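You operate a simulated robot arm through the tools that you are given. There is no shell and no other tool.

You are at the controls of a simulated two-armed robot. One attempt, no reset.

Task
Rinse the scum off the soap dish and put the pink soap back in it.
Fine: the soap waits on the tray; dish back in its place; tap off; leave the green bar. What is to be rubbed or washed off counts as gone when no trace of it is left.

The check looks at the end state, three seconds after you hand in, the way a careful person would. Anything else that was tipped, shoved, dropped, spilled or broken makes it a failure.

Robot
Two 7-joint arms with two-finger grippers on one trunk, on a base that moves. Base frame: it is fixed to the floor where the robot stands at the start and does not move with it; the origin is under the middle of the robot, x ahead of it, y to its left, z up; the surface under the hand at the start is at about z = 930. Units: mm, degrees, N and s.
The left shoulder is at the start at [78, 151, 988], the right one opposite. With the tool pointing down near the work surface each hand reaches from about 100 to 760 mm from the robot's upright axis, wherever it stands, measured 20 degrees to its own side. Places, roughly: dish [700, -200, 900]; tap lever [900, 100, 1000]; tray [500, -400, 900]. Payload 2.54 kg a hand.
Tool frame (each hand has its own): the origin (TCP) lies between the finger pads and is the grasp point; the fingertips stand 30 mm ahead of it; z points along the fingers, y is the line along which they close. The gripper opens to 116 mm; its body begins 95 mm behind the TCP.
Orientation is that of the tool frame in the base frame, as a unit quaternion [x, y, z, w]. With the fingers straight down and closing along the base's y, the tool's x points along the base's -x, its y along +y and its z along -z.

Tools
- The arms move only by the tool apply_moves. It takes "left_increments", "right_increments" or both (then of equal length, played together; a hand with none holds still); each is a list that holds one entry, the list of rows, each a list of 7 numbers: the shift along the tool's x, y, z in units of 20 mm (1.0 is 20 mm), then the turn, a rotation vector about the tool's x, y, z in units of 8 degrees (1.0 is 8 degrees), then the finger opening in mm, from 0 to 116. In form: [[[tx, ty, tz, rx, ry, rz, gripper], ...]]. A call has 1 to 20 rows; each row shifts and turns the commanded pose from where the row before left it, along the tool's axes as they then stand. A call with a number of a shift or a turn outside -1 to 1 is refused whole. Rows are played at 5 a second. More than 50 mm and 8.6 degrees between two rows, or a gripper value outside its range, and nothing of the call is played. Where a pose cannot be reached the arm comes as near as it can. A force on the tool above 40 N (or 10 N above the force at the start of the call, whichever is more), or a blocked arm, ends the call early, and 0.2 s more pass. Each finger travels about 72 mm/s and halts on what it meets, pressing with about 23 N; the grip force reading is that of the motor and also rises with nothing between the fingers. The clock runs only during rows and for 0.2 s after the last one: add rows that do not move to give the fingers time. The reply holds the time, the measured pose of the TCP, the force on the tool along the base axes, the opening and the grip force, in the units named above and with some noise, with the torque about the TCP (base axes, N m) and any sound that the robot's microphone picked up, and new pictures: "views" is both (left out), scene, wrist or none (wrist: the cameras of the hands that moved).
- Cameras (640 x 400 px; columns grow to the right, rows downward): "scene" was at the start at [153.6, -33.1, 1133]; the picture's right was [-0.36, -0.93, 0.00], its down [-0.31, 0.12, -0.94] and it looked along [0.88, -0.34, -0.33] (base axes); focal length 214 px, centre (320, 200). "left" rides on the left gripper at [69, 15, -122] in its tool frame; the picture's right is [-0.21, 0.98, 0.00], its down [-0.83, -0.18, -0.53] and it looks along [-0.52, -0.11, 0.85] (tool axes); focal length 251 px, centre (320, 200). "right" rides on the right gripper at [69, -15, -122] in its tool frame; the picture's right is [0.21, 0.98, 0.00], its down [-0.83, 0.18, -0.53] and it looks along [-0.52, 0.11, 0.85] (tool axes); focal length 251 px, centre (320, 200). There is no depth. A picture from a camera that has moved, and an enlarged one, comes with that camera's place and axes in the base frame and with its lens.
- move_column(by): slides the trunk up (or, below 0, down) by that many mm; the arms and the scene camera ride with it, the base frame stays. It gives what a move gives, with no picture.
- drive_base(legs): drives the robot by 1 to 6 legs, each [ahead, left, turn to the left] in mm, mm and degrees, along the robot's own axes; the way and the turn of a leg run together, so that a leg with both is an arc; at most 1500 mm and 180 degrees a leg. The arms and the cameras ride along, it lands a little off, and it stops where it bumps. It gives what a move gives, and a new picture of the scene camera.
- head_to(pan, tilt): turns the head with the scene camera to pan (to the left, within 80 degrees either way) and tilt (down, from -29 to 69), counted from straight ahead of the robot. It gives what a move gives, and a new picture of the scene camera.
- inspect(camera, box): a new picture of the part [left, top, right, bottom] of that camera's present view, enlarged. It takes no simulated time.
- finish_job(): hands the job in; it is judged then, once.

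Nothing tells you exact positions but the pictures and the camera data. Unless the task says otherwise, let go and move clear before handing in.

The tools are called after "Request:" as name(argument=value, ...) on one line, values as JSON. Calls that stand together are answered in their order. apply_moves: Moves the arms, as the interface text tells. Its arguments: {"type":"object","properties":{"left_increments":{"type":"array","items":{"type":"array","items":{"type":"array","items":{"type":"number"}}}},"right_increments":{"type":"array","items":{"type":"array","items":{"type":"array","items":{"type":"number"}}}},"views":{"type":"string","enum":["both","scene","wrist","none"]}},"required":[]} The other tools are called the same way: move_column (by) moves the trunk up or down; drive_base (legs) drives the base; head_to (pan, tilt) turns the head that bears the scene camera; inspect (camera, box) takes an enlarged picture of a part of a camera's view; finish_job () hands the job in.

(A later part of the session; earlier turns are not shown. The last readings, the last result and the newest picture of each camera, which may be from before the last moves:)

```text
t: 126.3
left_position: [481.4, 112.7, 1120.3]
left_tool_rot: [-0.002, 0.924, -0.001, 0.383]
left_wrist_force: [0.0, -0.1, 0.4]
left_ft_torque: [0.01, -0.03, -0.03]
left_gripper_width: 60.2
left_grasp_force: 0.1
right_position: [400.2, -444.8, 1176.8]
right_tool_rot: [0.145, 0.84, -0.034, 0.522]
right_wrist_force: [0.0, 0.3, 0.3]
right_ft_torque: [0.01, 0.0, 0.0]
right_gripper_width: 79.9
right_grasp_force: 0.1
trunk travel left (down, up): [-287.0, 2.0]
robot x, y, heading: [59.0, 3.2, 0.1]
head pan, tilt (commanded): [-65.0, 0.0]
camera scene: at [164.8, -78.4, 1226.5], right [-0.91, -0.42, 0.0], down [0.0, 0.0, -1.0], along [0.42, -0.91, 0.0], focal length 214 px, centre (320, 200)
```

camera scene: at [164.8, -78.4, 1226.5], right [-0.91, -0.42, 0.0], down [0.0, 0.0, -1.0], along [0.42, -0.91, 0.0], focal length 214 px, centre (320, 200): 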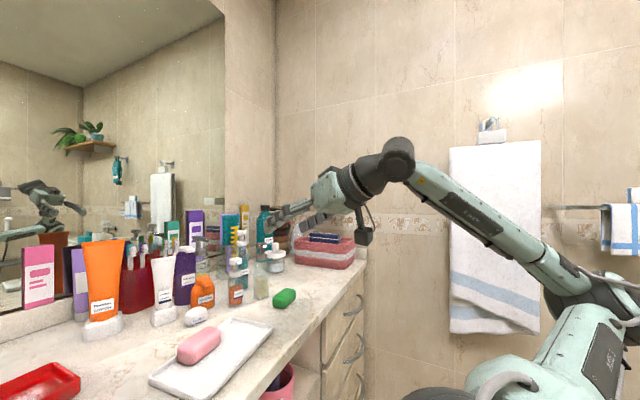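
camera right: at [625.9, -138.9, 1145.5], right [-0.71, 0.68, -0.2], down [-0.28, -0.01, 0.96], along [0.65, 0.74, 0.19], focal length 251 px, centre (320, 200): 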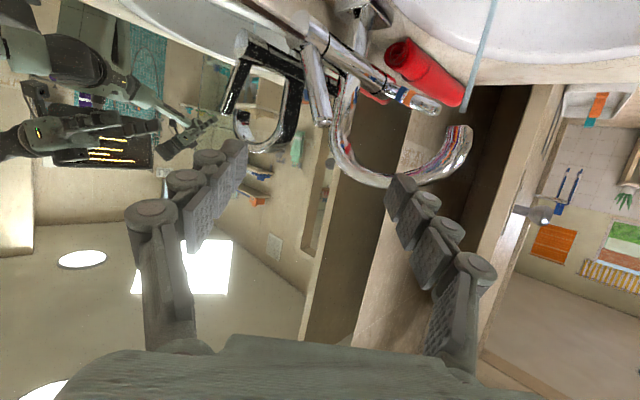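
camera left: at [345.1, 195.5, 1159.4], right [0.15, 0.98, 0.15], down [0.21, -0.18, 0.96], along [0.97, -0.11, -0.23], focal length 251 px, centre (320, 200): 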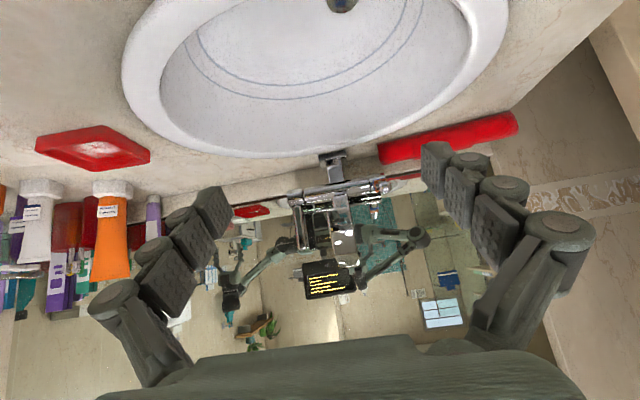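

Request:
apply_moves(right_increments=[[[0, 0, 0, 0, 1, 0, 80], [0, 0, 0, 0, 1, 0, 80], [0, 0, 0, 0, 1, 0, 80], [0, 0, 0, 0, 1, 0, 80], [0, 0, 0, 0, 1, 0, 80], [0, 0, 0, 0, 1, 0, 80], [0, 0, 0, 0, 1, 0, 80], [0, 0, 0, 0, 0.88, 0, 80]]], views="scene")

```text
t: 128.1
left_position: [483.3, 112.5, 1119.3]
left_tool_rot: [-0.002, 0.924, 0.0, 0.382]
left_wrist_force: [-0.7, -0.5, 0.2]
left_ft_torque: [0.0, -0.01, 0.0]
left_gripper_width: 60.1
left_grasp_force: 0.0
right_position: [398.6, -443.9, 1176.8]
right_tool_rot: [0.141, 0.989, 0.047, 0.005]
right_wrist_force: [-0.7, -0.1, 0.1]
right_ft_torque: [-0.01, 0.0, -0.02]
right_gripper_width: 79.9
right_grasp_force: 0.0
trunk travel left (down, up): [-287.0, 2.0]
robot x, y, heading: [57.7, 5.6, -0.1]
head pan, tilt (commanded): [-65.0, 0.0]
camera scene: at [164.8, -78.1, 1226.5], right [-0.91, -0.42, 0.0], down [0.0, 0.0, -1.0], along [0.42, -0.91, 0.0], focal length 214 px, centre (320, 200)
```

scene: 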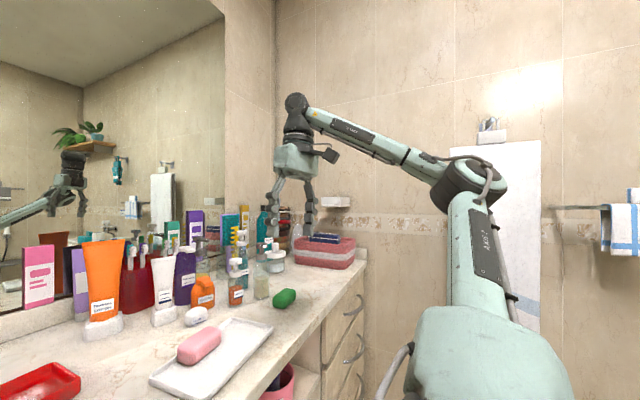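

The right arm is in its natural elbow-high posture again. I drive to about (90, 40), then level and yaw the tool to match the dish and move above it.

Request:
drive_base(legs=[[32, 35, 0]])

Request:
head_to(pan=-20, tilt=28)

Request:
apply_moves(right_increments=[[[-0.5, 0.5, 0, 0.34, 0, -0.83, 90], [-0.5, 0.5, 0, 0.34, 0, -0.83, 100], [-0.5, 0.5, 0, 0, 0, -0.83, 116], [-0.5, 0.5, 0, 0, 0, 0, 116], [0, 0, 0, 0, 0, 0, 116]]], views="scene")

```text
t: 129.3
left_position: [515.2, 149.0, 1118.4]
left_tool_rot: [-0.003, 0.924, 0.001, 0.381]
left_wrist_force: [0.8, 0.3, -0.3]
left_ft_torque: [-0.01, -0.03, 0.0]
left_gripper_width: 59.9
left_grasp_force: 0.0
right_position: [431.1, -407.6, 1176.0]
right_tool_rot: [0.141, 0.989, 0.047, 0.006]
right_wrist_force: [0.0, -0.3, 0.6]
right_ft_torque: [-0.01, 0.03, -0.01]
right_gripper_width: 80.4
right_grasp_force: 0.0
trunk travel left (down, up): [-287.0, 2.0]
robot x, y, heading: [94.4, 40.0, 0.1]
head pan, tilt (commanded): [-65.0, 0.0]
stopped in leg 1: the robot was blocked; the commanded pose is now the measured one
camera scene: at [197.1, -41.4, 1226.1], right [-0.91, -0.42, 0.0], down [0.0, 0.0, -1.0], along [0.42, -0.91, 0.0], focal length 214 px, centre (320, 200)
```

scene: 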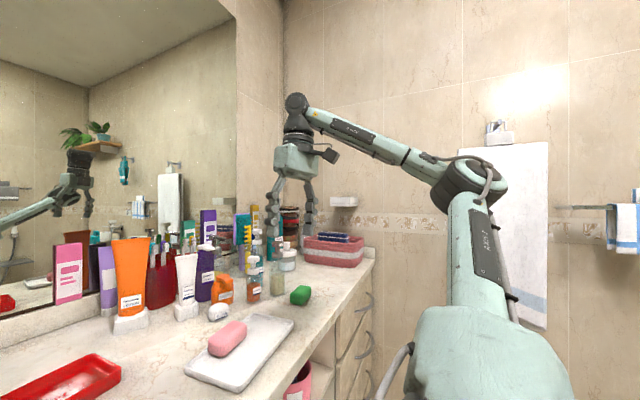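

```text
t: 130.5
left_position: [514.0, 149.4, 1119.2]
left_tool_rot: [-0.002, 0.924, 0.0, 0.383]
left_wrist_force: [0.2, -0.3, 0.1]
left_ft_torque: [-0.04, 0.01, -0.01]
left_gripper_width: 60.1
left_grasp_force: 0.1
right_position: [429.7, -408.5, 1175.9]
right_tool_rot: [0.141, 0.989, 0.047, 0.006]
right_wrist_force: [-0.2, 0.1, -0.8]
right_ft_torque: [0.02, 0.01, 0.03]
right_gripper_width: 79.9
right_grasp_force: 0.1
trunk travel left (down, up): [-287.0, 2.0]
robot x, y, heading: [87.5, 37.4, 0.0]
head pan, tilt (commanded): [-20.0, 28.0]
camera scene: at [244.2, 9.1, 1181.1], right [-0.34, -0.94, 0.0], down [-0.44, 0.16, -0.88], along [0.83, -0.3, -0.47], focal length 214 px, centre (320, 200)
```

scene: 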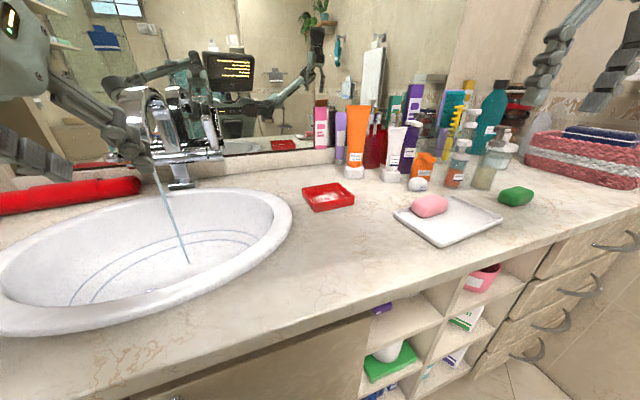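

```text
t: 131.7
left_position: [515.4, 151.0, 1119.5]
left_tool_rot: [-0.002, 0.924, -0.001, 0.383]
left_wrist_force: [-0.5, 0.2, 0.2]
left_ft_torque: [0.04, 0.04, 0.02]
left_gripper_width: 60.1
left_grasp_force: 0.1
right_position: [473.8, -371.5, 1179.5]
right_tool_rot: [-0.032, 0.999, -0.002, 0.004]
right_wrist_force: [-1.4, 0.1, 0.0]
right_ft_torque: [-0.01, 0.01, -0.01]
right_gripper_width: 116.1
right_grasp_force: 0.1
trunk travel left (down, up): [-287.0, 2.0]
robot x, y, heading: [93.6, 41.8, 0.1]
head pan, tilt (commanded): [-20.0, 28.0]
camera scene: at [244.2, 9.2, 1181.0], right [-0.34, -0.94, 0.0], down [-0.44, 0.16, -0.88], along [0.83, -0.3, -0.47], focal length 214 px, centre (320, 200)
```

scene: 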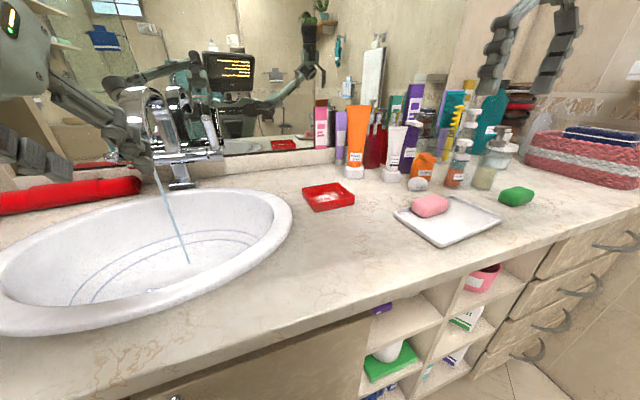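

Request:
apply_moves(right_increments=[[[-0.9, 0.79, 0.56, 0, 0, 0, 116], [-0.9, 0.79, 0.56, 0, 0, 0, 116], [-0.9, 0.79, 0.56, 0, 0, 0, 116], [-0.9, 0.79, 0.56, 0, 0, 0, 116], [-0.9, 0.79, 0.56, 0, 0, 0, 116], [-0.9, 0.79, 0.56, 0, 0, 0, 116], [-0.9, 0.79, 0.56, 0, 0, 0, 116], [-0.9, 0.79, 0.56, 0, 0, 0, 116], [-0.9, 0.79, 0.56, 0, 0, 0, 116], [-0.9, 0.79, 0.56, 0, 0, 0, 116], [-0.5, 0.79, 0.56, 0, 0, 0, 116], [0, 0, 0, 0, 0, 0, 116]]], views="both")

Request:
inspect(camera="right", box=[210, 60, 430, 220])

```text
t: 134.3
left_position: [514.7, 150.3, 1119.5]
left_tool_rot: [-0.002, 0.924, -0.001, 0.382]
left_wrist_force: [0.7, -0.1, 0.4]
left_ft_torque: [-0.01, 0.04, -0.01]
left_gripper_width: 59.8
left_grasp_force: 0.0
right_position: [653.1, -188.0, 1058.4]
right_tool_rot: [-0.032, 0.999, -0.001, 0.004]
right_wrist_force: [-0.4, -0.5, -0.9]
right_ft_torque: [0.02, -0.03, -0.01]
right_gripper_width: 116.2
right_grasp_force: 0.1
trunk travel left (down, up): [-287.0, 2.0]
robot x, y, heading: [89.4, 40.4, -0.1]
head pan, tilt (commanded): [-20.0, 28.0]
camera scene: at [244.3, 9.5, 1181.1], right [-0.34, -0.94, 0.0], down [-0.44, 0.16, -0.88], along [0.83, -0.3, -0.47], focal length 214 px, centre (320, 200)
camera right: at [585.1, -206.1, 1179.1], right [-0.28, 0.96, -0.01], down [0.81, 0.24, 0.54], along [0.52, 0.15, -0.84], focal length 251 px, centre (320, 200)
```

scene: 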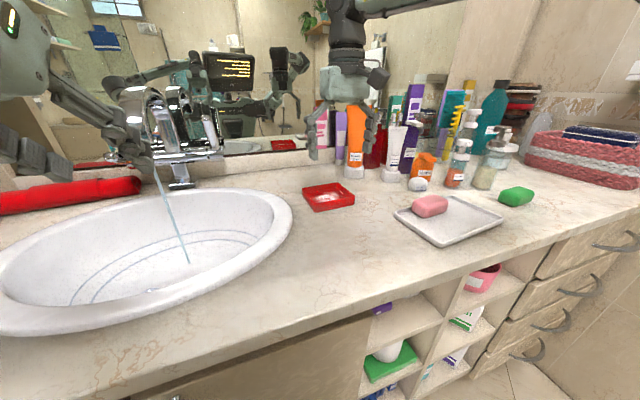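
right: 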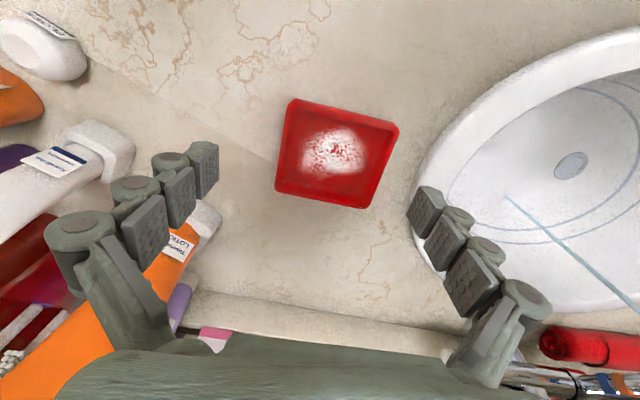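

```text
2.50 times, centred on (320, 140) of right
camera zoom: at [585.1, -206.1, 1179.1], right [-0.28, 0.96, -0.01], down [0.81, 0.24, 0.54], along [0.52, 0.15, -0.84], focal length 629 px, centre (320, 350)
```

zoom: 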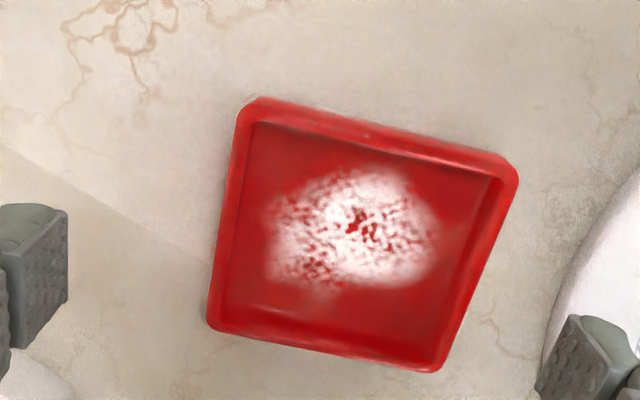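

The dish (scum patch in its middle) is centred at about (679.5, −168), yaw +3.5°. I move over it and descend partway with the gripper fully open.

Request:
apply_moves(right_increments=[[[-0.7, 0.46, 0, 0, 0, 0, 116], [-0.69, 0.455, 0, 0, 0, 0, 116], [0, 0, 0.9, 0, 0, 0, 116], [0, 0, 0.9, 0, 0, 0, 116], [0, 0, 0.6, 0, 0, 0, 116], [0, 0, 0, 0, 0, 0, 116]]], views="both")

Request:
inspect(camera="right", box=[160, 20, 480, 220])

Request:
inspect(camera="scene", box=[270, 120, 390, 220])

```text
t: 135.7
left_position: [515.2, 150.1, 1121.0]
left_tool_rot: [-0.001, 0.924, -0.001, 0.383]
left_wrist_force: [-0.7, 0.5, 0.3]
left_ft_torque: [-0.04, 0.0, 0.0]
left_gripper_width: 60.1
left_grasp_force: 0.0
right_position: [680.1, -165.8, 1009.2]
right_tool_rot: [-0.033, 0.999, -0.001, 0.004]
right_wrist_force: [-0.2, -0.7, -0.1]
right_ft_torque: [0.02, 0.04, 0.02]
right_gripper_width: 116.0
right_grasp_force: 0.0
trunk travel left (down, up): [-287.0, 2.0]
robot x, y, heading: [91.9, 39.7, 0.1]
head pan, tilt (commanded): [-20.0, 28.0]
camera scene: at [244.3, 9.6, 1181.1], right [-0.34, -0.94, 0.0], down [-0.44, 0.16, -0.88], along [0.83, -0.3, -0.47], focal length 214 px, centre (320, 200)
camera right: at [611.8, -185.4, 1130.0], right [-0.28, 0.96, -0.01], down [0.81, 0.24, 0.54], along [0.52, 0.15, -0.84], focal length 251 px, centre (320, 200)
```

scene: 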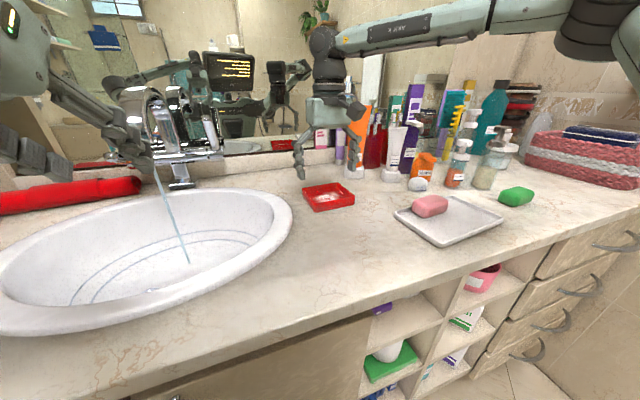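
right: 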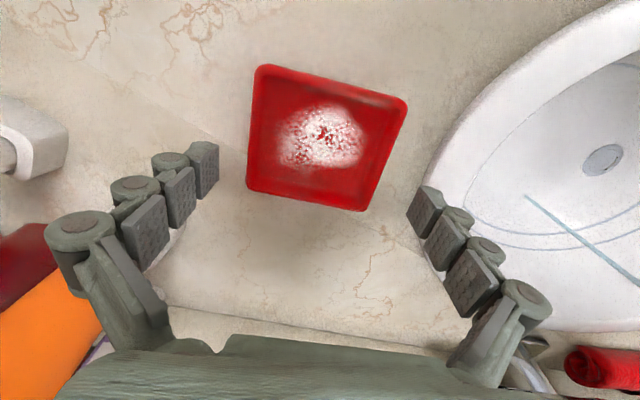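

```text
2.00 times, centred on (320, 120) of right
camera zoom: at [611.8, -185.4, 1130.0], right [-0.28, 0.96, -0.01], down [0.81, 0.24, 0.54], along [0.52, 0.15, -0.84], focal length 503 px, centre (320, 360)
```

zoom: 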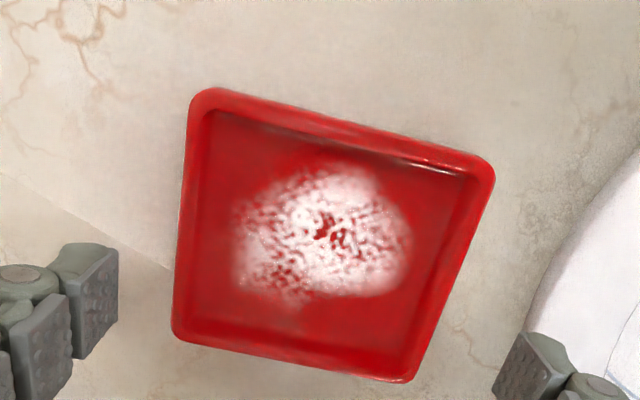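

```text
4.00 times, centred on (330, 170) of scene
camera zoom: at [244.3, 9.6, 1181.1], right [-0.34, -0.94, 0.0], down [-0.44, 0.16, -0.88], along [0.83, -0.3, -0.47], focal length 858 px, centre (280, 320)
```

zoom: 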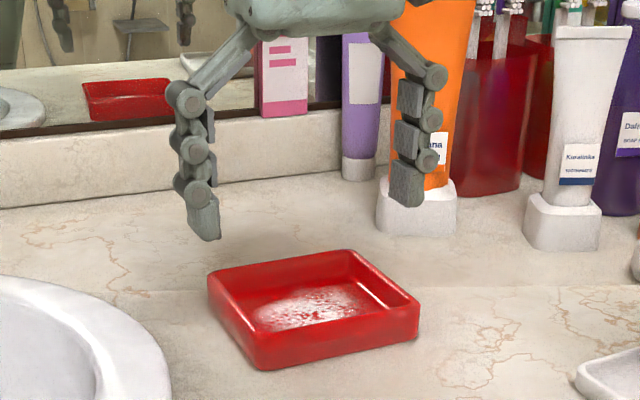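

Alignment is within 2–3 mm. I correct it and lower around the dish walls.

Request:
apply_moves(right_increments=[[[0.13, -0.12, 0.5, 0, 0, 0, 116], [0, 0, 0.5, 0, 0, 0, 116], [0, 0, 0, 0, 0, 0, 116]]], views="wrist")

Request:
inspect(camera="scene", box=[280, 150, 380, 220])

Request:
inspect(camera="right", box=[160, 40, 480, 240])

```text
t: 136.5
left_position: [513.8, 151.2, 1119.7]
left_tool_rot: [-0.003, 0.924, 0.0, 0.383]
left_wrist_force: [-0.6, 0.5, 0.5]
left_ft_torque: [-0.01, 0.01, 0.01]
left_gripper_width: 59.7
left_grasp_force: 0.0
right_position: [677.9, -168.6, 988.4]
right_tool_rot: [-0.032, 0.999, -0.002, 0.005]
right_wrist_force: [1.1, 0.1, 0.3]
right_ft_torque: [-0.01, 0.01, 0.02]
right_gripper_width: 116.0
right_grasp_force: 0.1
trunk travel left (down, up): [-287.0, 2.0]
robot x, y, heading: [95.9, 39.6, 0.2]
head pan, tilt (commanded): [-20.0, 28.0]
camera right: at [609.6, -188.4, 1109.3], right [-0.28, 0.96, -0.01], down [0.81, 0.24, 0.54], along [0.52, 0.15, -0.84], focal length 251 px, centre (320, 200)
```

right: 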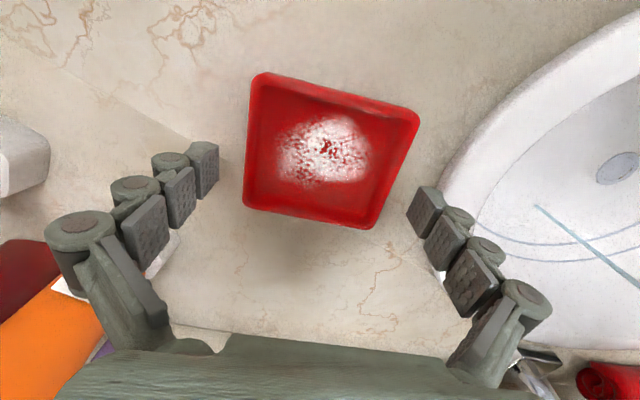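

```text
5.71 times, centred on (330, 185) of scene
camera zoom: at [244.3, 9.6, 1181.1], right [-0.34, -0.94, 0.0], down [-0.44, 0.16, -0.88], along [0.83, -0.3, -0.47], focal length 1226 px, centre (263, 286)
```

zoom: 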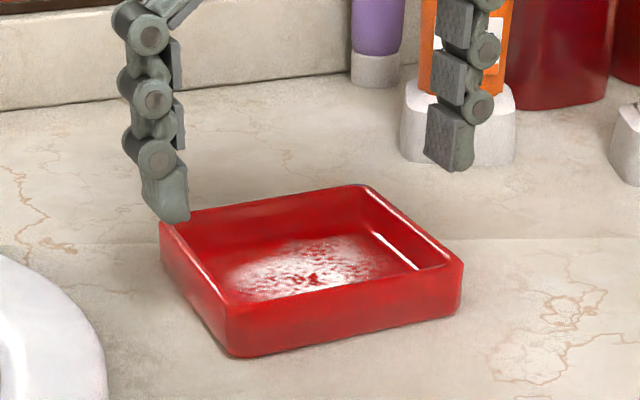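

```text
2.00 times, centred on (320, 140) of right
camera zoom: at [609.6, -188.4, 1109.3], right [-0.28, 0.96, -0.01], down [0.81, 0.24, 0.54], along [0.52, 0.15, -0.84], focal length 503 px, centre (320, 320)
```

zoom: 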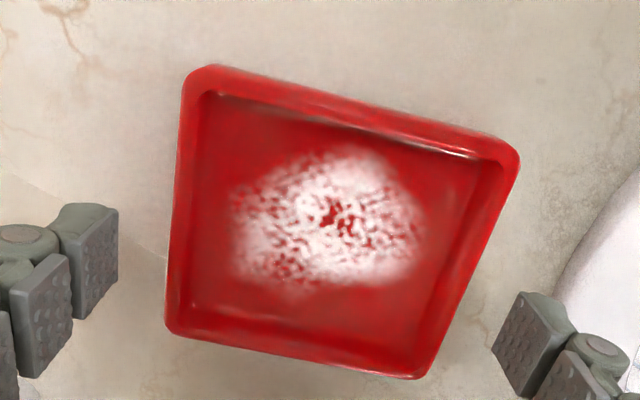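

Seen from the side, the fingertips sit only ~16 mm below the TCP when fully open. I lower to TCP z ≈ 962 and check clearance.

Request:
apply_moves(right_increments=[[[0, 0, 0.5, 0, 0, 0, 116], [0, 0, 0.5, 0, 0, 0, 116], [0, 0, 0.3, 0, 0, 0, 116], [0, 0, 0, 0, 0, 0, 116]]], views="wrist")

Request:
inspect(camera="scene", box=[280, 150, 380, 220])

Request:
inspect(camera="right", box=[160, 40, 480, 240])

```text
t: 137.5
left_position: [515.7, 149.2, 1119.1]
left_tool_rot: [-0.003, 0.924, 0.0, 0.383]
left_wrist_force: [0.1, -0.8, 0.3]
left_ft_torque: [0.0, 0.0, -0.01]
left_gripper_width: 59.8
left_grasp_force: 0.1
right_position: [678.5, -170.1, 962.2]
right_tool_rot: [-0.031, 1.0, -0.001, 0.004]
right_wrist_force: [-1.0, 0.0, 0.2]
right_ft_torque: [0.01, 0.03, -0.01]
right_gripper_width: 116.2
right_grasp_force: 0.1
trunk travel left (down, up): [-287.0, 2.0]
robot x, y, heading: [90.2, 38.2, -0.1]
head pan, tilt (commanded): [-20.0, 28.0]
camera right: at [610.2, -188.9, 1083.2], right [-0.28, 0.96, -0.01], down [0.81, 0.24, 0.54], along [0.52, 0.14, -0.84], focal length 251 px, centre (320, 200)
```

right: 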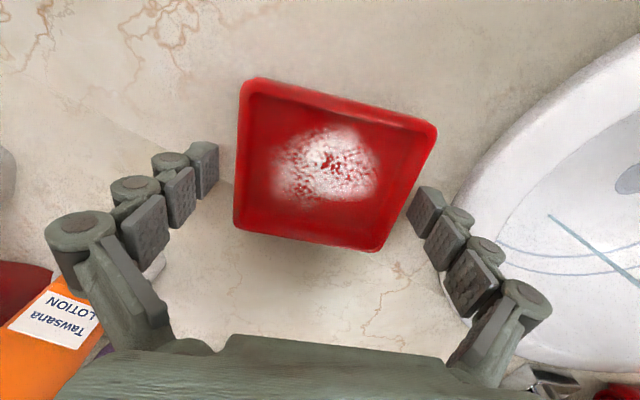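

```text
5.71 times, centred on (330, 185) of scene
camera zoom: at [244.3, 9.7, 1181.1], right [-0.34, -0.94, 0.0], down [-0.44, 0.16, -0.88], along [0.83, -0.3, -0.47], focal length 1226 px, centre (263, 286)
```

zoom: 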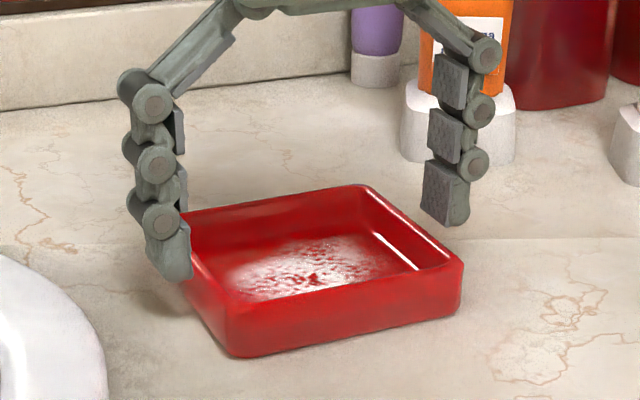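

```text
2.00 times, centred on (320, 140) of right
camera zoom: at [610.2, -188.9, 1083.2], right [-0.28, 0.96, -0.01], down [0.81, 0.24, 0.54], along [0.52, 0.14, -0.84], focal length 503 px, centre (320, 320)
```

zoom: 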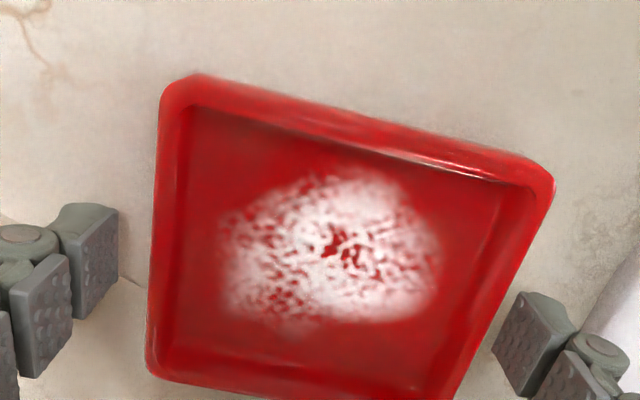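

Request:
apply_moves(right_increments=[[[0, 0.05, 0.2, 0, 0, 0, 116], [0, 0, 0.12, 0, 0, 0, 114], [0, 0, 0, 0, 0, 0, 110], [0, 0, 0, 0, 0, 0, 107], [0, 0, 0, 0, 0, 0, 105], [0, 0, 0, 0, 0, 0, 103]]], views="wrist")

Request:
inspect(camera="scene", box=[280, 150, 380, 220])

```text
t: 138.9
left_position: [514.6, 150.3, 1118.1]
left_tool_rot: [-0.002, 0.924, 0.0, 0.383]
left_wrist_force: [0.1, -0.2, 0.7]
left_ft_torque: [-0.02, 0.0, -0.02]
left_gripper_width: 59.8
left_grasp_force: 0.0
right_position: [678.7, -169.5, 955.5]
right_tool_rot: [-0.032, 0.999, -0.001, 0.004]
right_wrist_force: [-0.4, 1.2, 4.0]
right_ft_torque: [0.09, 0.26, -0.06]
right_gripper_width: 104.5
right_grasp_force: 23.4
trunk travel left (down, up): [-287.0, 2.0]
robot x, y, heading: [90.1, 40.7, 0.4]
head pan, tilt (commanded): [-20.0, 28.0]
camera right: at [610.0, -187.1, 1077.4], right [-0.28, 0.96, -0.01], down [0.81, 0.24, 0.54], along [0.52, 0.15, -0.84], focal length 251 px, centre (320, 200)
```

right: 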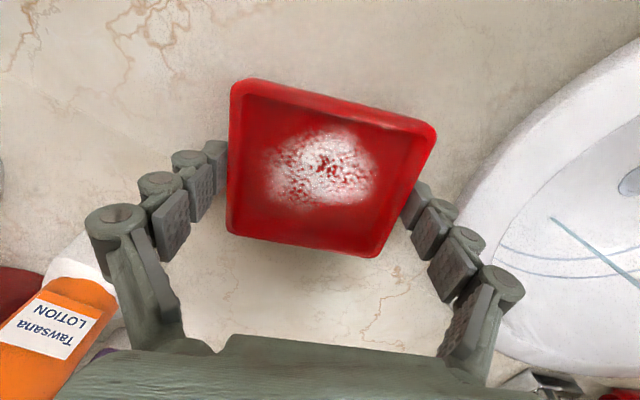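

```text
5.71 times, centred on (330, 185) of scene
camera zoom: at [244.3, 9.8, 1181.2], right [-0.34, -0.94, 0.0], down [-0.44, 0.16, -0.88], along [0.83, -0.3, -0.47], focal length 1226 px, centre (263, 286)
```

zoom: 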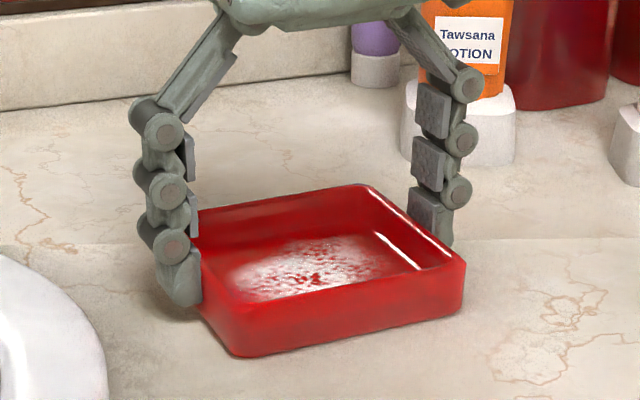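

The dish is gripped at 104.5 mm. I firm the grip and lift slowly.

Request:
apply_moves(right_increments=[[[0, 0, 0, 0, 0, 0, 98], [0, 0, -0.1, 0, 0, 0, 96], [0, 0, -0.3, 0, 0, 0, 96], [0, 0, -0.5, 0, 0, 0, 96], [0, 0, -0.7, 0, 0, 0, 96], [0, 0, -0.9, 0, 0, 0, 96]]], views="both")

Request:
inspect(camera="scene", box=[260, 120, 400, 220])

```text
t: 140.3
left_position: [513.9, 149.5, 1119.6]
left_tool_rot: [-0.002, 0.924, -0.001, 0.383]
left_wrist_force: [0.1, 0.3, 0.1]
left_ft_torque: [0.01, 0.01, 0.02]
left_gripper_width: 59.9
left_grasp_force: 0.1
right_position: [677.7, -168.1, 1006.3]
right_tool_rot: [-0.032, 0.999, -0.001, 0.004]
right_wrist_force: [-0.5, -0.1, -1.2]
right_ft_torque: [0.04, -0.02, -0.06]
right_gripper_width: 104.3
right_grasp_force: 23.2
trunk travel left (down, up): [-287.0, 2.0]
robot x, y, heading: [93.3, 41.3, -0.0]
head pan, tilt (commanded): [-20.0, 28.0]
camera scene: at [244.3, 9.8, 1181.1], right [-0.34, -0.94, 0.0], down [-0.44, 0.16, -0.88], along [0.83, -0.3, -0.47], focal length 214 px, centre (320, 200)
camera right: at [609.4, -187.5, 1127.4], right [-0.28, 0.96, -0.01], down [0.81, 0.24, 0.54], along [0.52, 0.14, -0.84], focal length 251 px, centre (320, 200)
```

scene: 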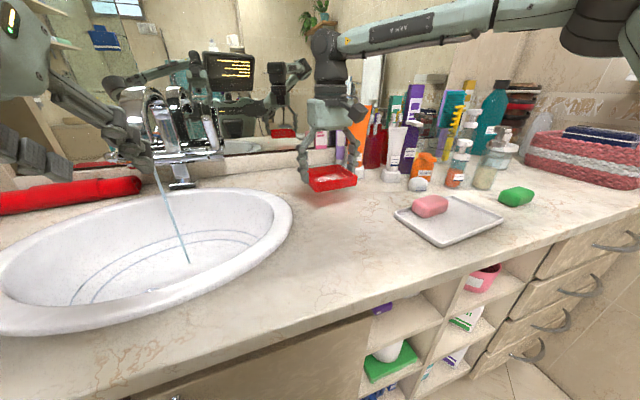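
right: 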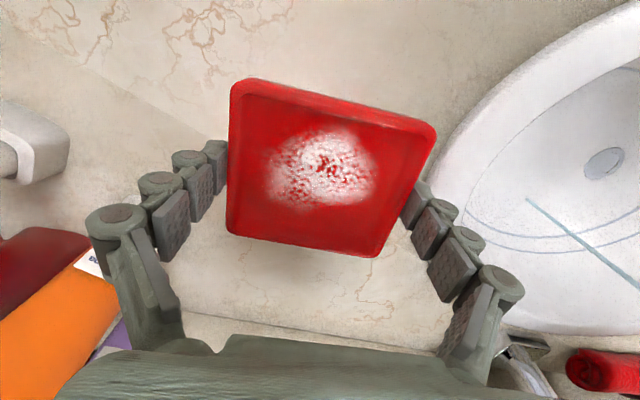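

```text
4.00 times, centred on (330, 170) of scene
camera zoom: at [244.3, 9.8, 1181.1], right [-0.34, -0.94, 0.0], down [-0.44, 0.16, -0.88], along [0.83, -0.3, -0.47], focal length 858 px, centre (280, 320)
```

zoom: 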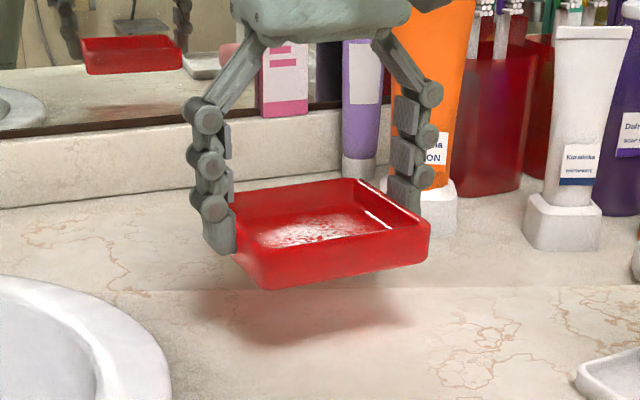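

The dish is held level. I lift it, yaw the hand to about 40° and tilt 45° so that the stream can later fall into the dish past the hand.

Request:
apply_moves(right_increments=[[[0, 0, -0.45, 0, 0, -0.9, 96], [0, 0, -0.45, 0, 0, -0.9, 96], [0, 0, -0.45, 0, 0, -0.9, 96], [0, 0, -0.45, 0, 0, -0.9, 96], [0, 0, -0.45, 0, 0, -0.9, 96], [0, 0, 0, 0, -0.7, 0, 96], [0, 0, 0, 0, -0.7, 0, 96], [0, 0, 0, 0, -0.7, 0, 96], [0, 0, 0, 0, -0.7, 0, 96], [0, 0, 0, 0, -0.7, 0, 96], [0, 0, 0, 0, -0.7, 0, 96], [0, 0, 0, 0, -0.7, 0, 96], [0, 0, 0, 0, -0.7, 0, 96]]], views="both")

```text
t: 143.1
left_position: [514.3, 150.9, 1119.3]
left_tool_rot: [-0.002, 0.924, -0.001, 0.383]
left_wrist_force: [0.4, -1.1, -0.9]
left_ft_torque: [-0.03, 0.01, 0.01]
left_gripper_width: 60.2
left_grasp_force: 0.0
right_position: [658.8, -164.2, 1047.8]
right_tool_rot: [-0.315, 0.868, 0.127, 0.362]
right_wrist_force: [-0.1, -0.3, -2.0]
right_ft_torque: [-0.04, 0.01, -0.02]
right_gripper_width: 104.5
right_grasp_force: 22.9
right hand out of reach, approached as far as the arm can: row 5
trunk travel left (down, up): [-287.0, 2.0]
robot x, y, heading: [95.3, 42.1, 0.2]
head pan, tilt (commanded): [-20.0, 28.0]
camera scene: at [244.3, 9.9, 1181.2], right [-0.34, -0.94, 0.0], down [-0.44, 0.16, -0.88], along [0.83, -0.3, -0.47], focal length 214 px, centre (320, 200)
camera right: at [565.6, -260.9, 1084.6], right [-0.74, 0.65, -0.16], down [0.04, 0.28, 0.96], along [0.67, 0.7, -0.23], focal length 251 px, centre (320, 200)
```

scene: 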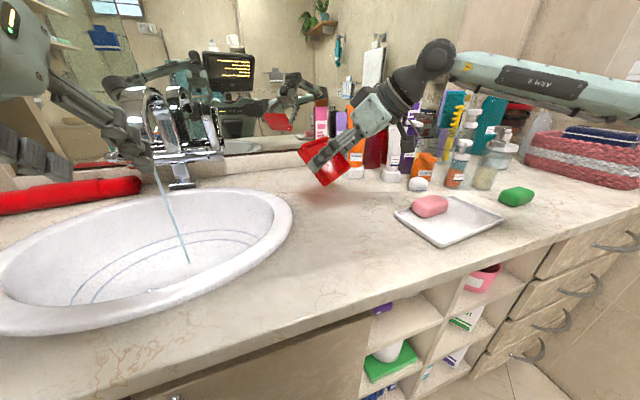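
right: 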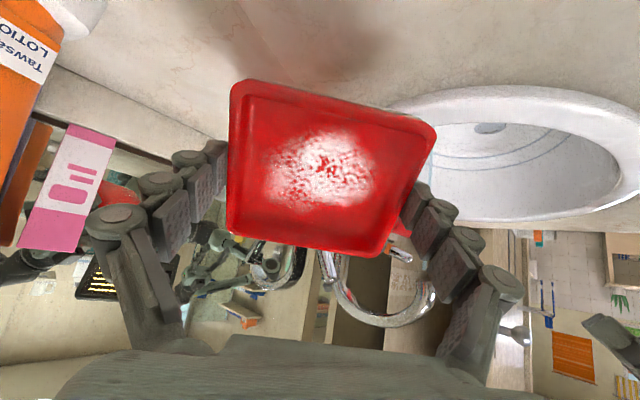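

Request:
apply_moves(right_increments=[[[-0.566, 0.724, 0.554, 0, 0, 0, 96], [-0.566, 0.724, 0.554, 0, 0, 0, 96], [-0.566, 0.724, 0.554, 0, 0, 0, 96], [-0.566, 0.724, 0.554, 0, 0, 0, 96], [-0.566, 0.724, 0.554, 0, 0, 0, 96], [-0.566, 0.724, 0.554, 0, 0, 0, 96], [-0.566, 0.724, 0.554, 0, 0, 0, 96], [-0.566, 0.724, 0.554, 0, 0, 0, 96], [-0.566, 0.724, 0.554, 0, 0, 0, 96], [0, 0, 0, 0, 0, 0, 96]]], views="both")

```text
t: 145.3
left_position: [514.8, 150.2, 1119.7]
left_tool_rot: [-0.003, 0.924, 0.0, 0.383]
left_wrist_force: [-0.4, 0.6, 0.7]
left_ft_torque: [0.0, 0.04, -0.05]
left_gripper_width: 60.0
left_grasp_force: 0.1
right_position: [686.0, 27.4, 1047.3]
right_tool_rot: [-0.314, 0.868, 0.126, 0.362]
right_wrist_force: [-0.6, 0.2, -1.9]
right_ft_torque: [-0.01, 0.02, -0.03]
right_gripper_width: 104.0
right_grasp_force: 22.5
trunk travel left (down, up): [-287.0, 2.0]
robot x, y, heading: [90.5, 38.9, 0.2]
head pan, tilt (commanded): [-20.0, 28.0]
camera scene: at [244.3, 10.0, 1181.2], right [-0.34, -0.94, 0.0], down [-0.44, 0.16, -0.88], along [0.83, -0.3, -0.47], focal length 214 px, centre (320, 200)
camera right: at [592.2, -69.5, 1084.3], right [-0.74, 0.65, -0.16], down [0.04, 0.28, 0.96], along [0.67, 0.7, -0.23], focal length 251 px, centre (320, 200)
```

scene: 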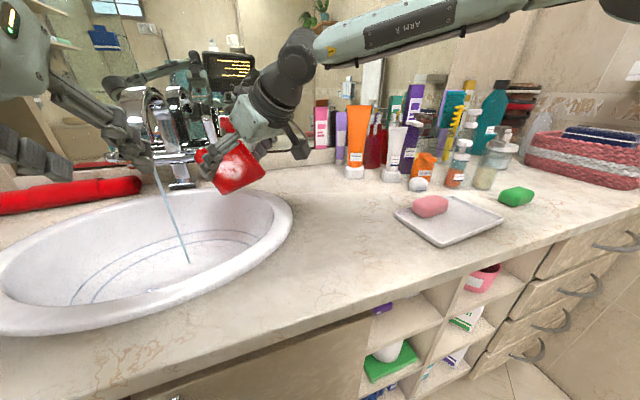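
right: 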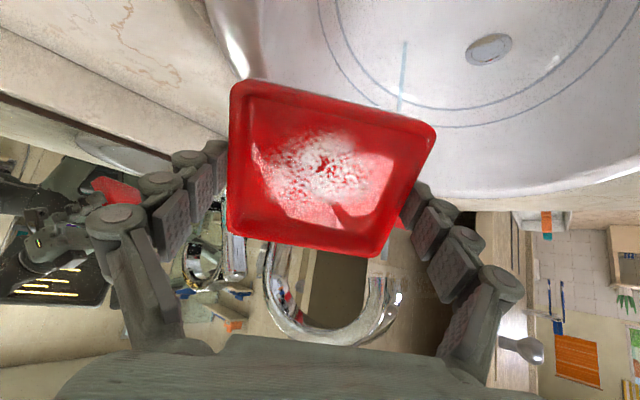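

Request:
apply_moves(right_increments=[[[0, 0, 0, -0.4425, 0, -0.4425, 96], [0, 0, 0, -0.4425, 0, -0.4425, 96], [0, 0, 0, -0.4425, 0, -0.4425, 96], [0, 0, 0, -0.4425, 0, -0.4425, 96], [-0.39, 0.283, 0.806, 0, 0, 0, 96], [-0.39, 0.283, 0.806, 0, 0, 0, 96], [-0.39, 0.283, 0.806, 0, 0, 0, 96], [-0.39, 0.283, 0.806, 0, 0, 0, 96], [0, 0, 0, 0, 0, 0, 96]]], views="both")

Request:
inspect(camera="scene", box=[120, 60, 320, 220])

```text
t: 147.3
left_position: [514.1, 150.5, 1119.3]
left_tool_rot: [-0.002, 0.924, -0.001, 0.383]
left_wrist_force: [-0.3, 0.3, -0.6]
left_ft_torque: [-0.01, 0.03, 0.02]
left_gripper_width: 60.0
left_grasp_force: 0.0
right_position: [696.5, 91.9, 1026.3]
right_tool_rot: [-0.439, 0.812, 0.178, 0.34]
right_wrist_force: [0.0, 0.6, -2.4]
right_ft_torque: [-0.01, 0.05, -0.01]
right_gripper_width: 104.3
right_grasp_force: 22.4
right hand out of reach, approached as far as the arm can: row 4, 8
trunk travel left (down, up): [-287.0, 2.0]
robot x, y, heading: [90.5, 37.2, -0.1]
head pan, tilt (commanded): [-20.0, 28.0]
camera scene: at [244.3, 10.1, 1181.2], right [-0.34, -0.94, 0.0], down [-0.44, 0.16, -0.88], along [0.83, -0.3, -0.47], focal length 214 px, centre (320, 200)
camera right: at [635.2, -29.0, 1064.6], right [-0.9, 0.41, -0.16], down [-0.05, 0.28, 0.96], along [0.44, 0.87, -0.23], focal length 251 px, centre (320, 200)
```

scene: 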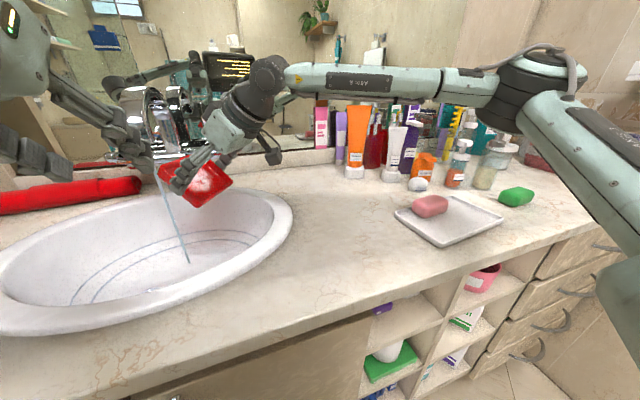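
right: 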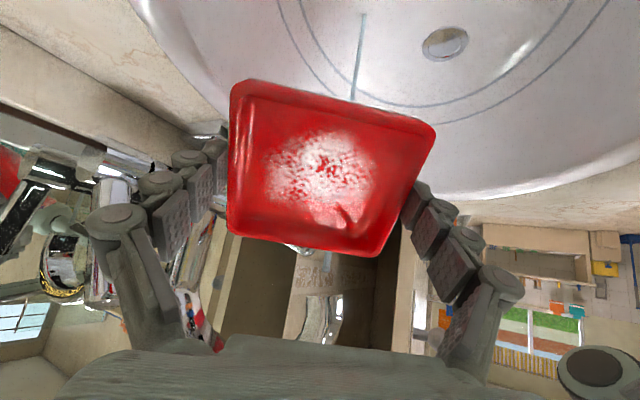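

```text
2.50 times, centred on (220, 140) of scene
camera zoom: at [244.3, 10.1, 1181.2], right [-0.34, -0.94, 0.0], down [-0.44, 0.16, -0.88], along [0.83, -0.3, -0.47], focal length 536 px, centre (570, 350)
```

zoom: 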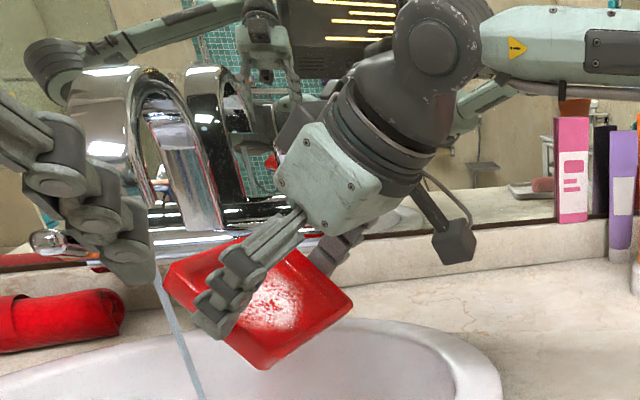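

The right arm again meets its inward limit before the stream. Turning the robot ~20° left gives the missing margin, so I back the dish off to the right first, then reposition the base.

Request:
apply_moves(right_increments=[[[0.69, -0.215, -0.974, 0, 0, 0, 96], [0.69, -0.215, -0.974, 0, 0, 0, 96], [0.69, -0.215, -0.974, 0, 0, 0, 96], [0.69, -0.215, -0.974, 0, 0, 0, 96], [0.69, -0.215, -0.974, 0, 0, 0, 96], [0.69, -0.215, -0.974, 0, 0, 0, 96]]], views="scene")

Request:
drive_base(legs=[[-52, -20, 0], [0, 0, 20]])

```text
t: 148.7
left_position: [514.1, 149.7, 1118.1]
left_tool_rot: [-0.002, 0.924, -0.001, 0.382]
left_wrist_force: [-0.2, -0.2, -0.9]
left_ft_torque: [0.02, 0.04, 0.01]
left_gripper_width: 60.0
left_grasp_force: 0.1
right_position: [628.9, -28.1, 1052.8]
right_tool_rot: [-0.438, 0.814, 0.176, 0.339]
right_wrist_force: [0.0, -0.5, -2.2]
right_ft_torque: [-0.05, 0.01, 0.0]
right_gripper_width: 104.5
right_grasp_force: 23.2
right hand out of reach, approached as far as the arm can: row 5, 6
trunk travel left (down, up): [-287.0, 2.0]
robot x, y, heading: [94.5, 40.6, -0.2]
head pan, tilt (commanded): [-20.0, 28.0]
camera scene: at [244.3, 10.1, 1181.2], right [-0.34, -0.94, 0.0], down [-0.44, 0.16, -0.88], along [0.83, -0.3, -0.47], focal length 214 px, centre (320, 200)
```

scene: 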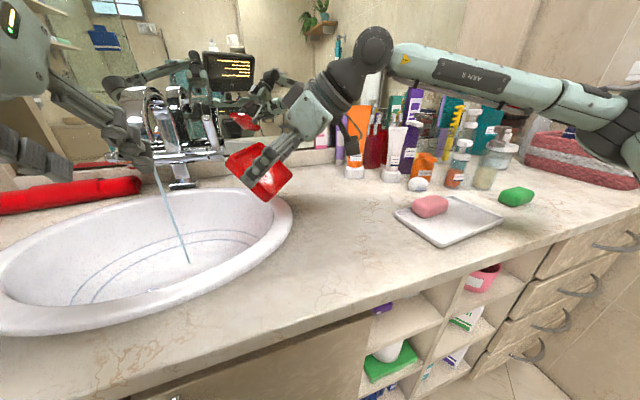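

```text
t: 150.7
left_position: [401.4, 264.9, 1119.5]
left_tool_rot: [-0.159, 0.91, 0.065, 0.377]
left_wrist_force: [0.3, 1.3, -0.4]
left_ft_torque: [-0.01, -0.02, 0.0]
left_gripper_width: 60.0
left_grasp_force: 0.0
right_position: [568.4, 135.4, 1053.6]
right_tool_rot: [-0.57, 0.727, 0.231, 0.304]
right_wrist_force: [0.0, 0.5, -2.1]
right_ft_torque: [-0.03, 0.02, 0.01]
right_gripper_width: 104.4
right_grasp_force: 22.5
trunk travel left (down, up): [-287.0, 2.0]
robot x, y, heading: [40.4, 20.5, 19.4]
head pan, tilt (commanded): [-20.0, 28.0]
camera scene: at [194.2, 42.9, 1181.3], right [0.0, -1.0, 0.0], down [-0.47, 0.0, -0.88], along [0.88, 0.0, -0.47], focal length 214 px, centre (320, 200)
```

scene: 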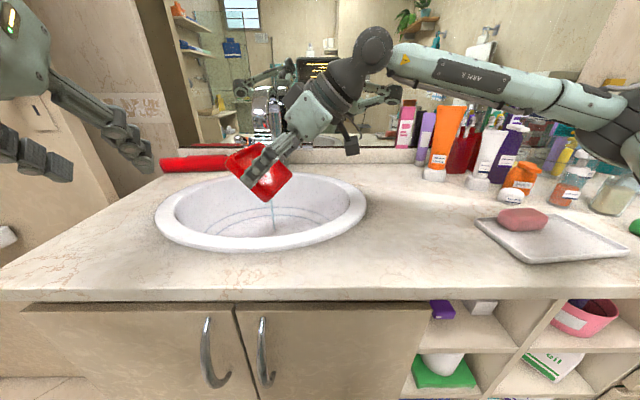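

Request:
apply_moves(right_increments=[[[0, 0, 0, 0.66, 0, 0.66, 96], [0, 0, 0, 0.66, 0, 0.66, 96], [-0.242, -0.793, 0.778, 0, 0, 0, 96], [-0.242, -0.793, 0.778, 0, 0, 0, 96], [-0.242, -0.793, 0.778, 0, 0, 0, 96], [-0.242, -0.793, 0.778, 0, 0, 0, 96], [0, 0, 0, 0, 0, 0, 96]]], views="both")

Request:
inspect(camera="scene", box=[190, 70, 350, 250])

```text
t: 152.3
left_position: [402.4, 266.2, 1120.7]
left_tool_rot: [-0.159, 0.91, 0.065, 0.377]
left_wrist_force: [0.3, -0.8, 0.3]
left_ft_torque: [0.01, 0.0, 0.01]
left_gripper_width: 60.1
left_grasp_force: 0.0
right_position: [653.8, 154.9, 1021.3]
right_tool_rot: [-0.47, 0.795, 0.19, 0.333]
right_wrist_force: [0.6, -0.4, -1.7]
right_ft_torque: [-0.05, 0.04, 0.01]
right_gripper_width: 104.5
right_grasp_force: 23.2
trunk travel left (down, up): [-287.0, 2.0]
robot x, y, heading: [39.4, 19.9, 19.7]
head pan, tilt (commanded): [-20.0, 28.0]
camera scene: at [194.1, 42.6, 1181.3], right [-0.01, -1.0, 0.0], down [-0.47, 0.0, -0.88], along [0.88, 0.0, -0.47], focal length 214 px, centre (320, 200)
camera right: at [601.5, 30.2, 1058.8], right [-0.93, 0.34, -0.16], down [-0.07, 0.27, 0.96], along [0.37, 0.9, -0.23], focal length 251 px, centre (320, 200)
```

scene: 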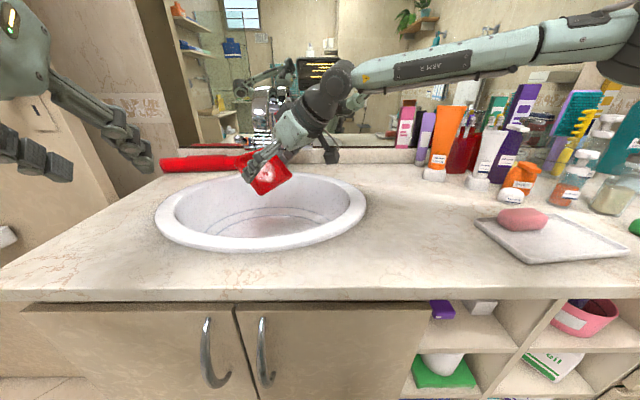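
right: 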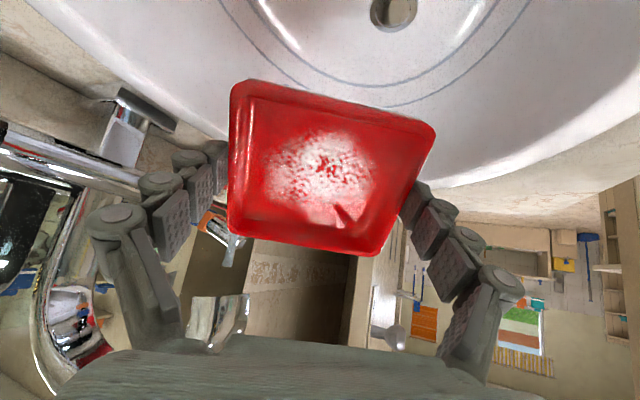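

```text
2.22 times, centred on (270, 160) of scene
camera zoom: at [194.1, 42.6, 1181.3], right [-0.01, -1.0, 0.0], down [-0.47, 0.0, -0.88], along [0.88, 0.0, -0.47], focal length 477 px, centre (431, 289)
```

zoom: 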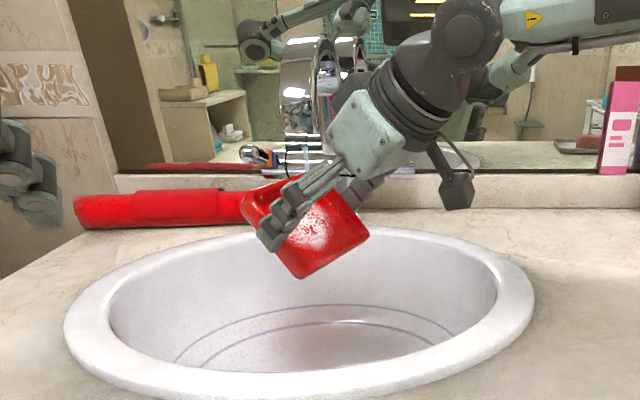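

Request:
apply_moves(right_increments=[[[-0.23, -0.78, 0.727, 0, 0, 0, 96], [-0.23, -0.78, 0.727, 0, 0, 0, 96], [-0.23, -0.78, 0.727, 0, 0, 0, 96], [0, 0, 0, 0, 0, 0, 96], [0, 0, 0, 0, 0, 0, 96], [0, 0, 0, 0, 0, 0, 96], [0, 0, 0, 0, 0, 0, 96], [0, 0, 0, 0, 0, 0, 96]]], views="both")

Request:
inspect(camera="scene", box=[190, 70, 350, 250])

Request:
inspect(camera="right", box=[200, 60, 460, 340])

```text
t: 154.1
left_position: [402.0, 264.4, 1119.8]
left_tool_rot: [-0.159, 0.91, 0.065, 0.377]
left_wrist_force: [-0.1, -0.9, 0.4]
left_ft_torque: [0.0, 0.0, -0.04]
left_gripper_width: 59.8
left_grasp_force: 0.0
right_position: [715.0, 165.4, 1000.4]
right_tool_rot: [-0.47, 0.795, 0.19, 0.333]
right_wrist_force: [-0.2, 0.2, -2.0]
right_ft_torque: [-0.01, 0.01, -0.03]
right_gripper_width: 104.3
right_grasp_force: 22.8
trunk travel left (down, up): [-287.0, 2.0]
robot x, y, heading: [40.5, 19.8, 19.7]
head pan, tilt (commanded): [-20.0, 28.0]
camera scene: at [194.3, 42.7, 1181.3], right [-0.01, -1.0, 0.0], down [-0.47, 0.0, -0.88], along [0.88, 0.0, -0.47], focal length 214 px, centre (320, 200)
camera right: at [662.6, 41.9, 1037.9], right [-0.93, 0.34, -0.16], down [-0.07, 0.27, 0.96], along [0.37, 0.9, -0.23], focal length 251 px, centre (320, 200)
```

scene: 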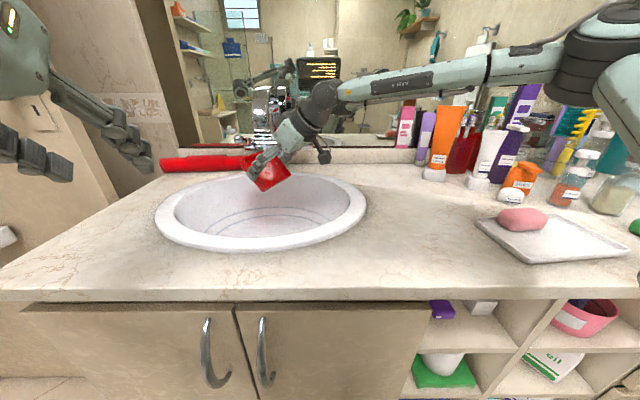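
right: 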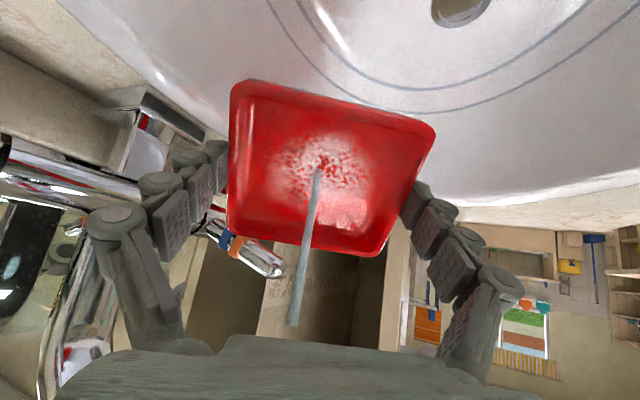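

```text
2.22 times, centred on (270, 160) of scene
camera zoom: at [194.3, 42.7, 1181.3], right [-0.01, -1.0, 0.0], down [-0.47, 0.0, -0.88], along [0.88, 0.0, -0.47], focal length 477 px, centre (431, 289)
```

zoom: 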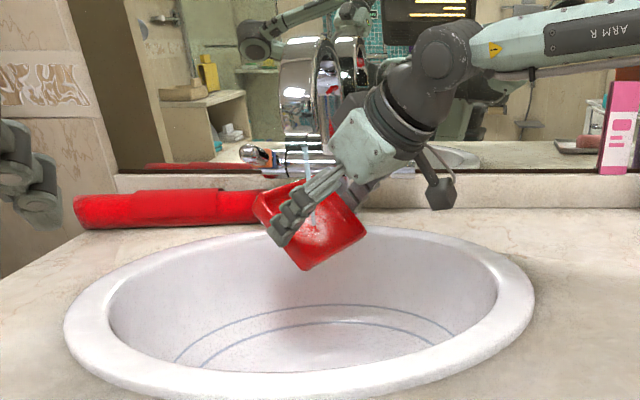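

```text
1.43 times, centred on (330, 200) of right
camera zoom: at [662.6, 41.9, 1037.9], right [-0.93, 0.34, -0.16], down [-0.07, 0.27, 0.96], along [0.37, 0.9, -0.23], focal length 359 px, centre (306, 200)
```

zoom: 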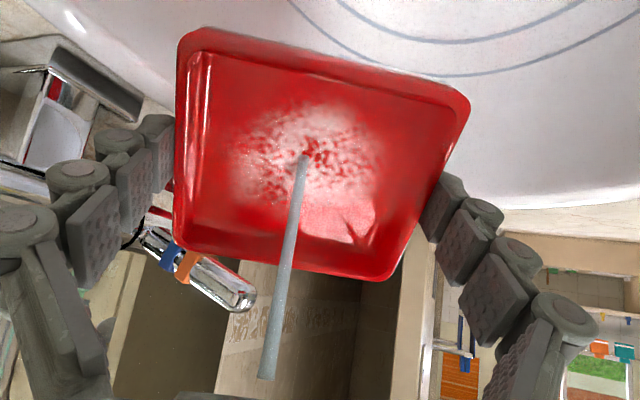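

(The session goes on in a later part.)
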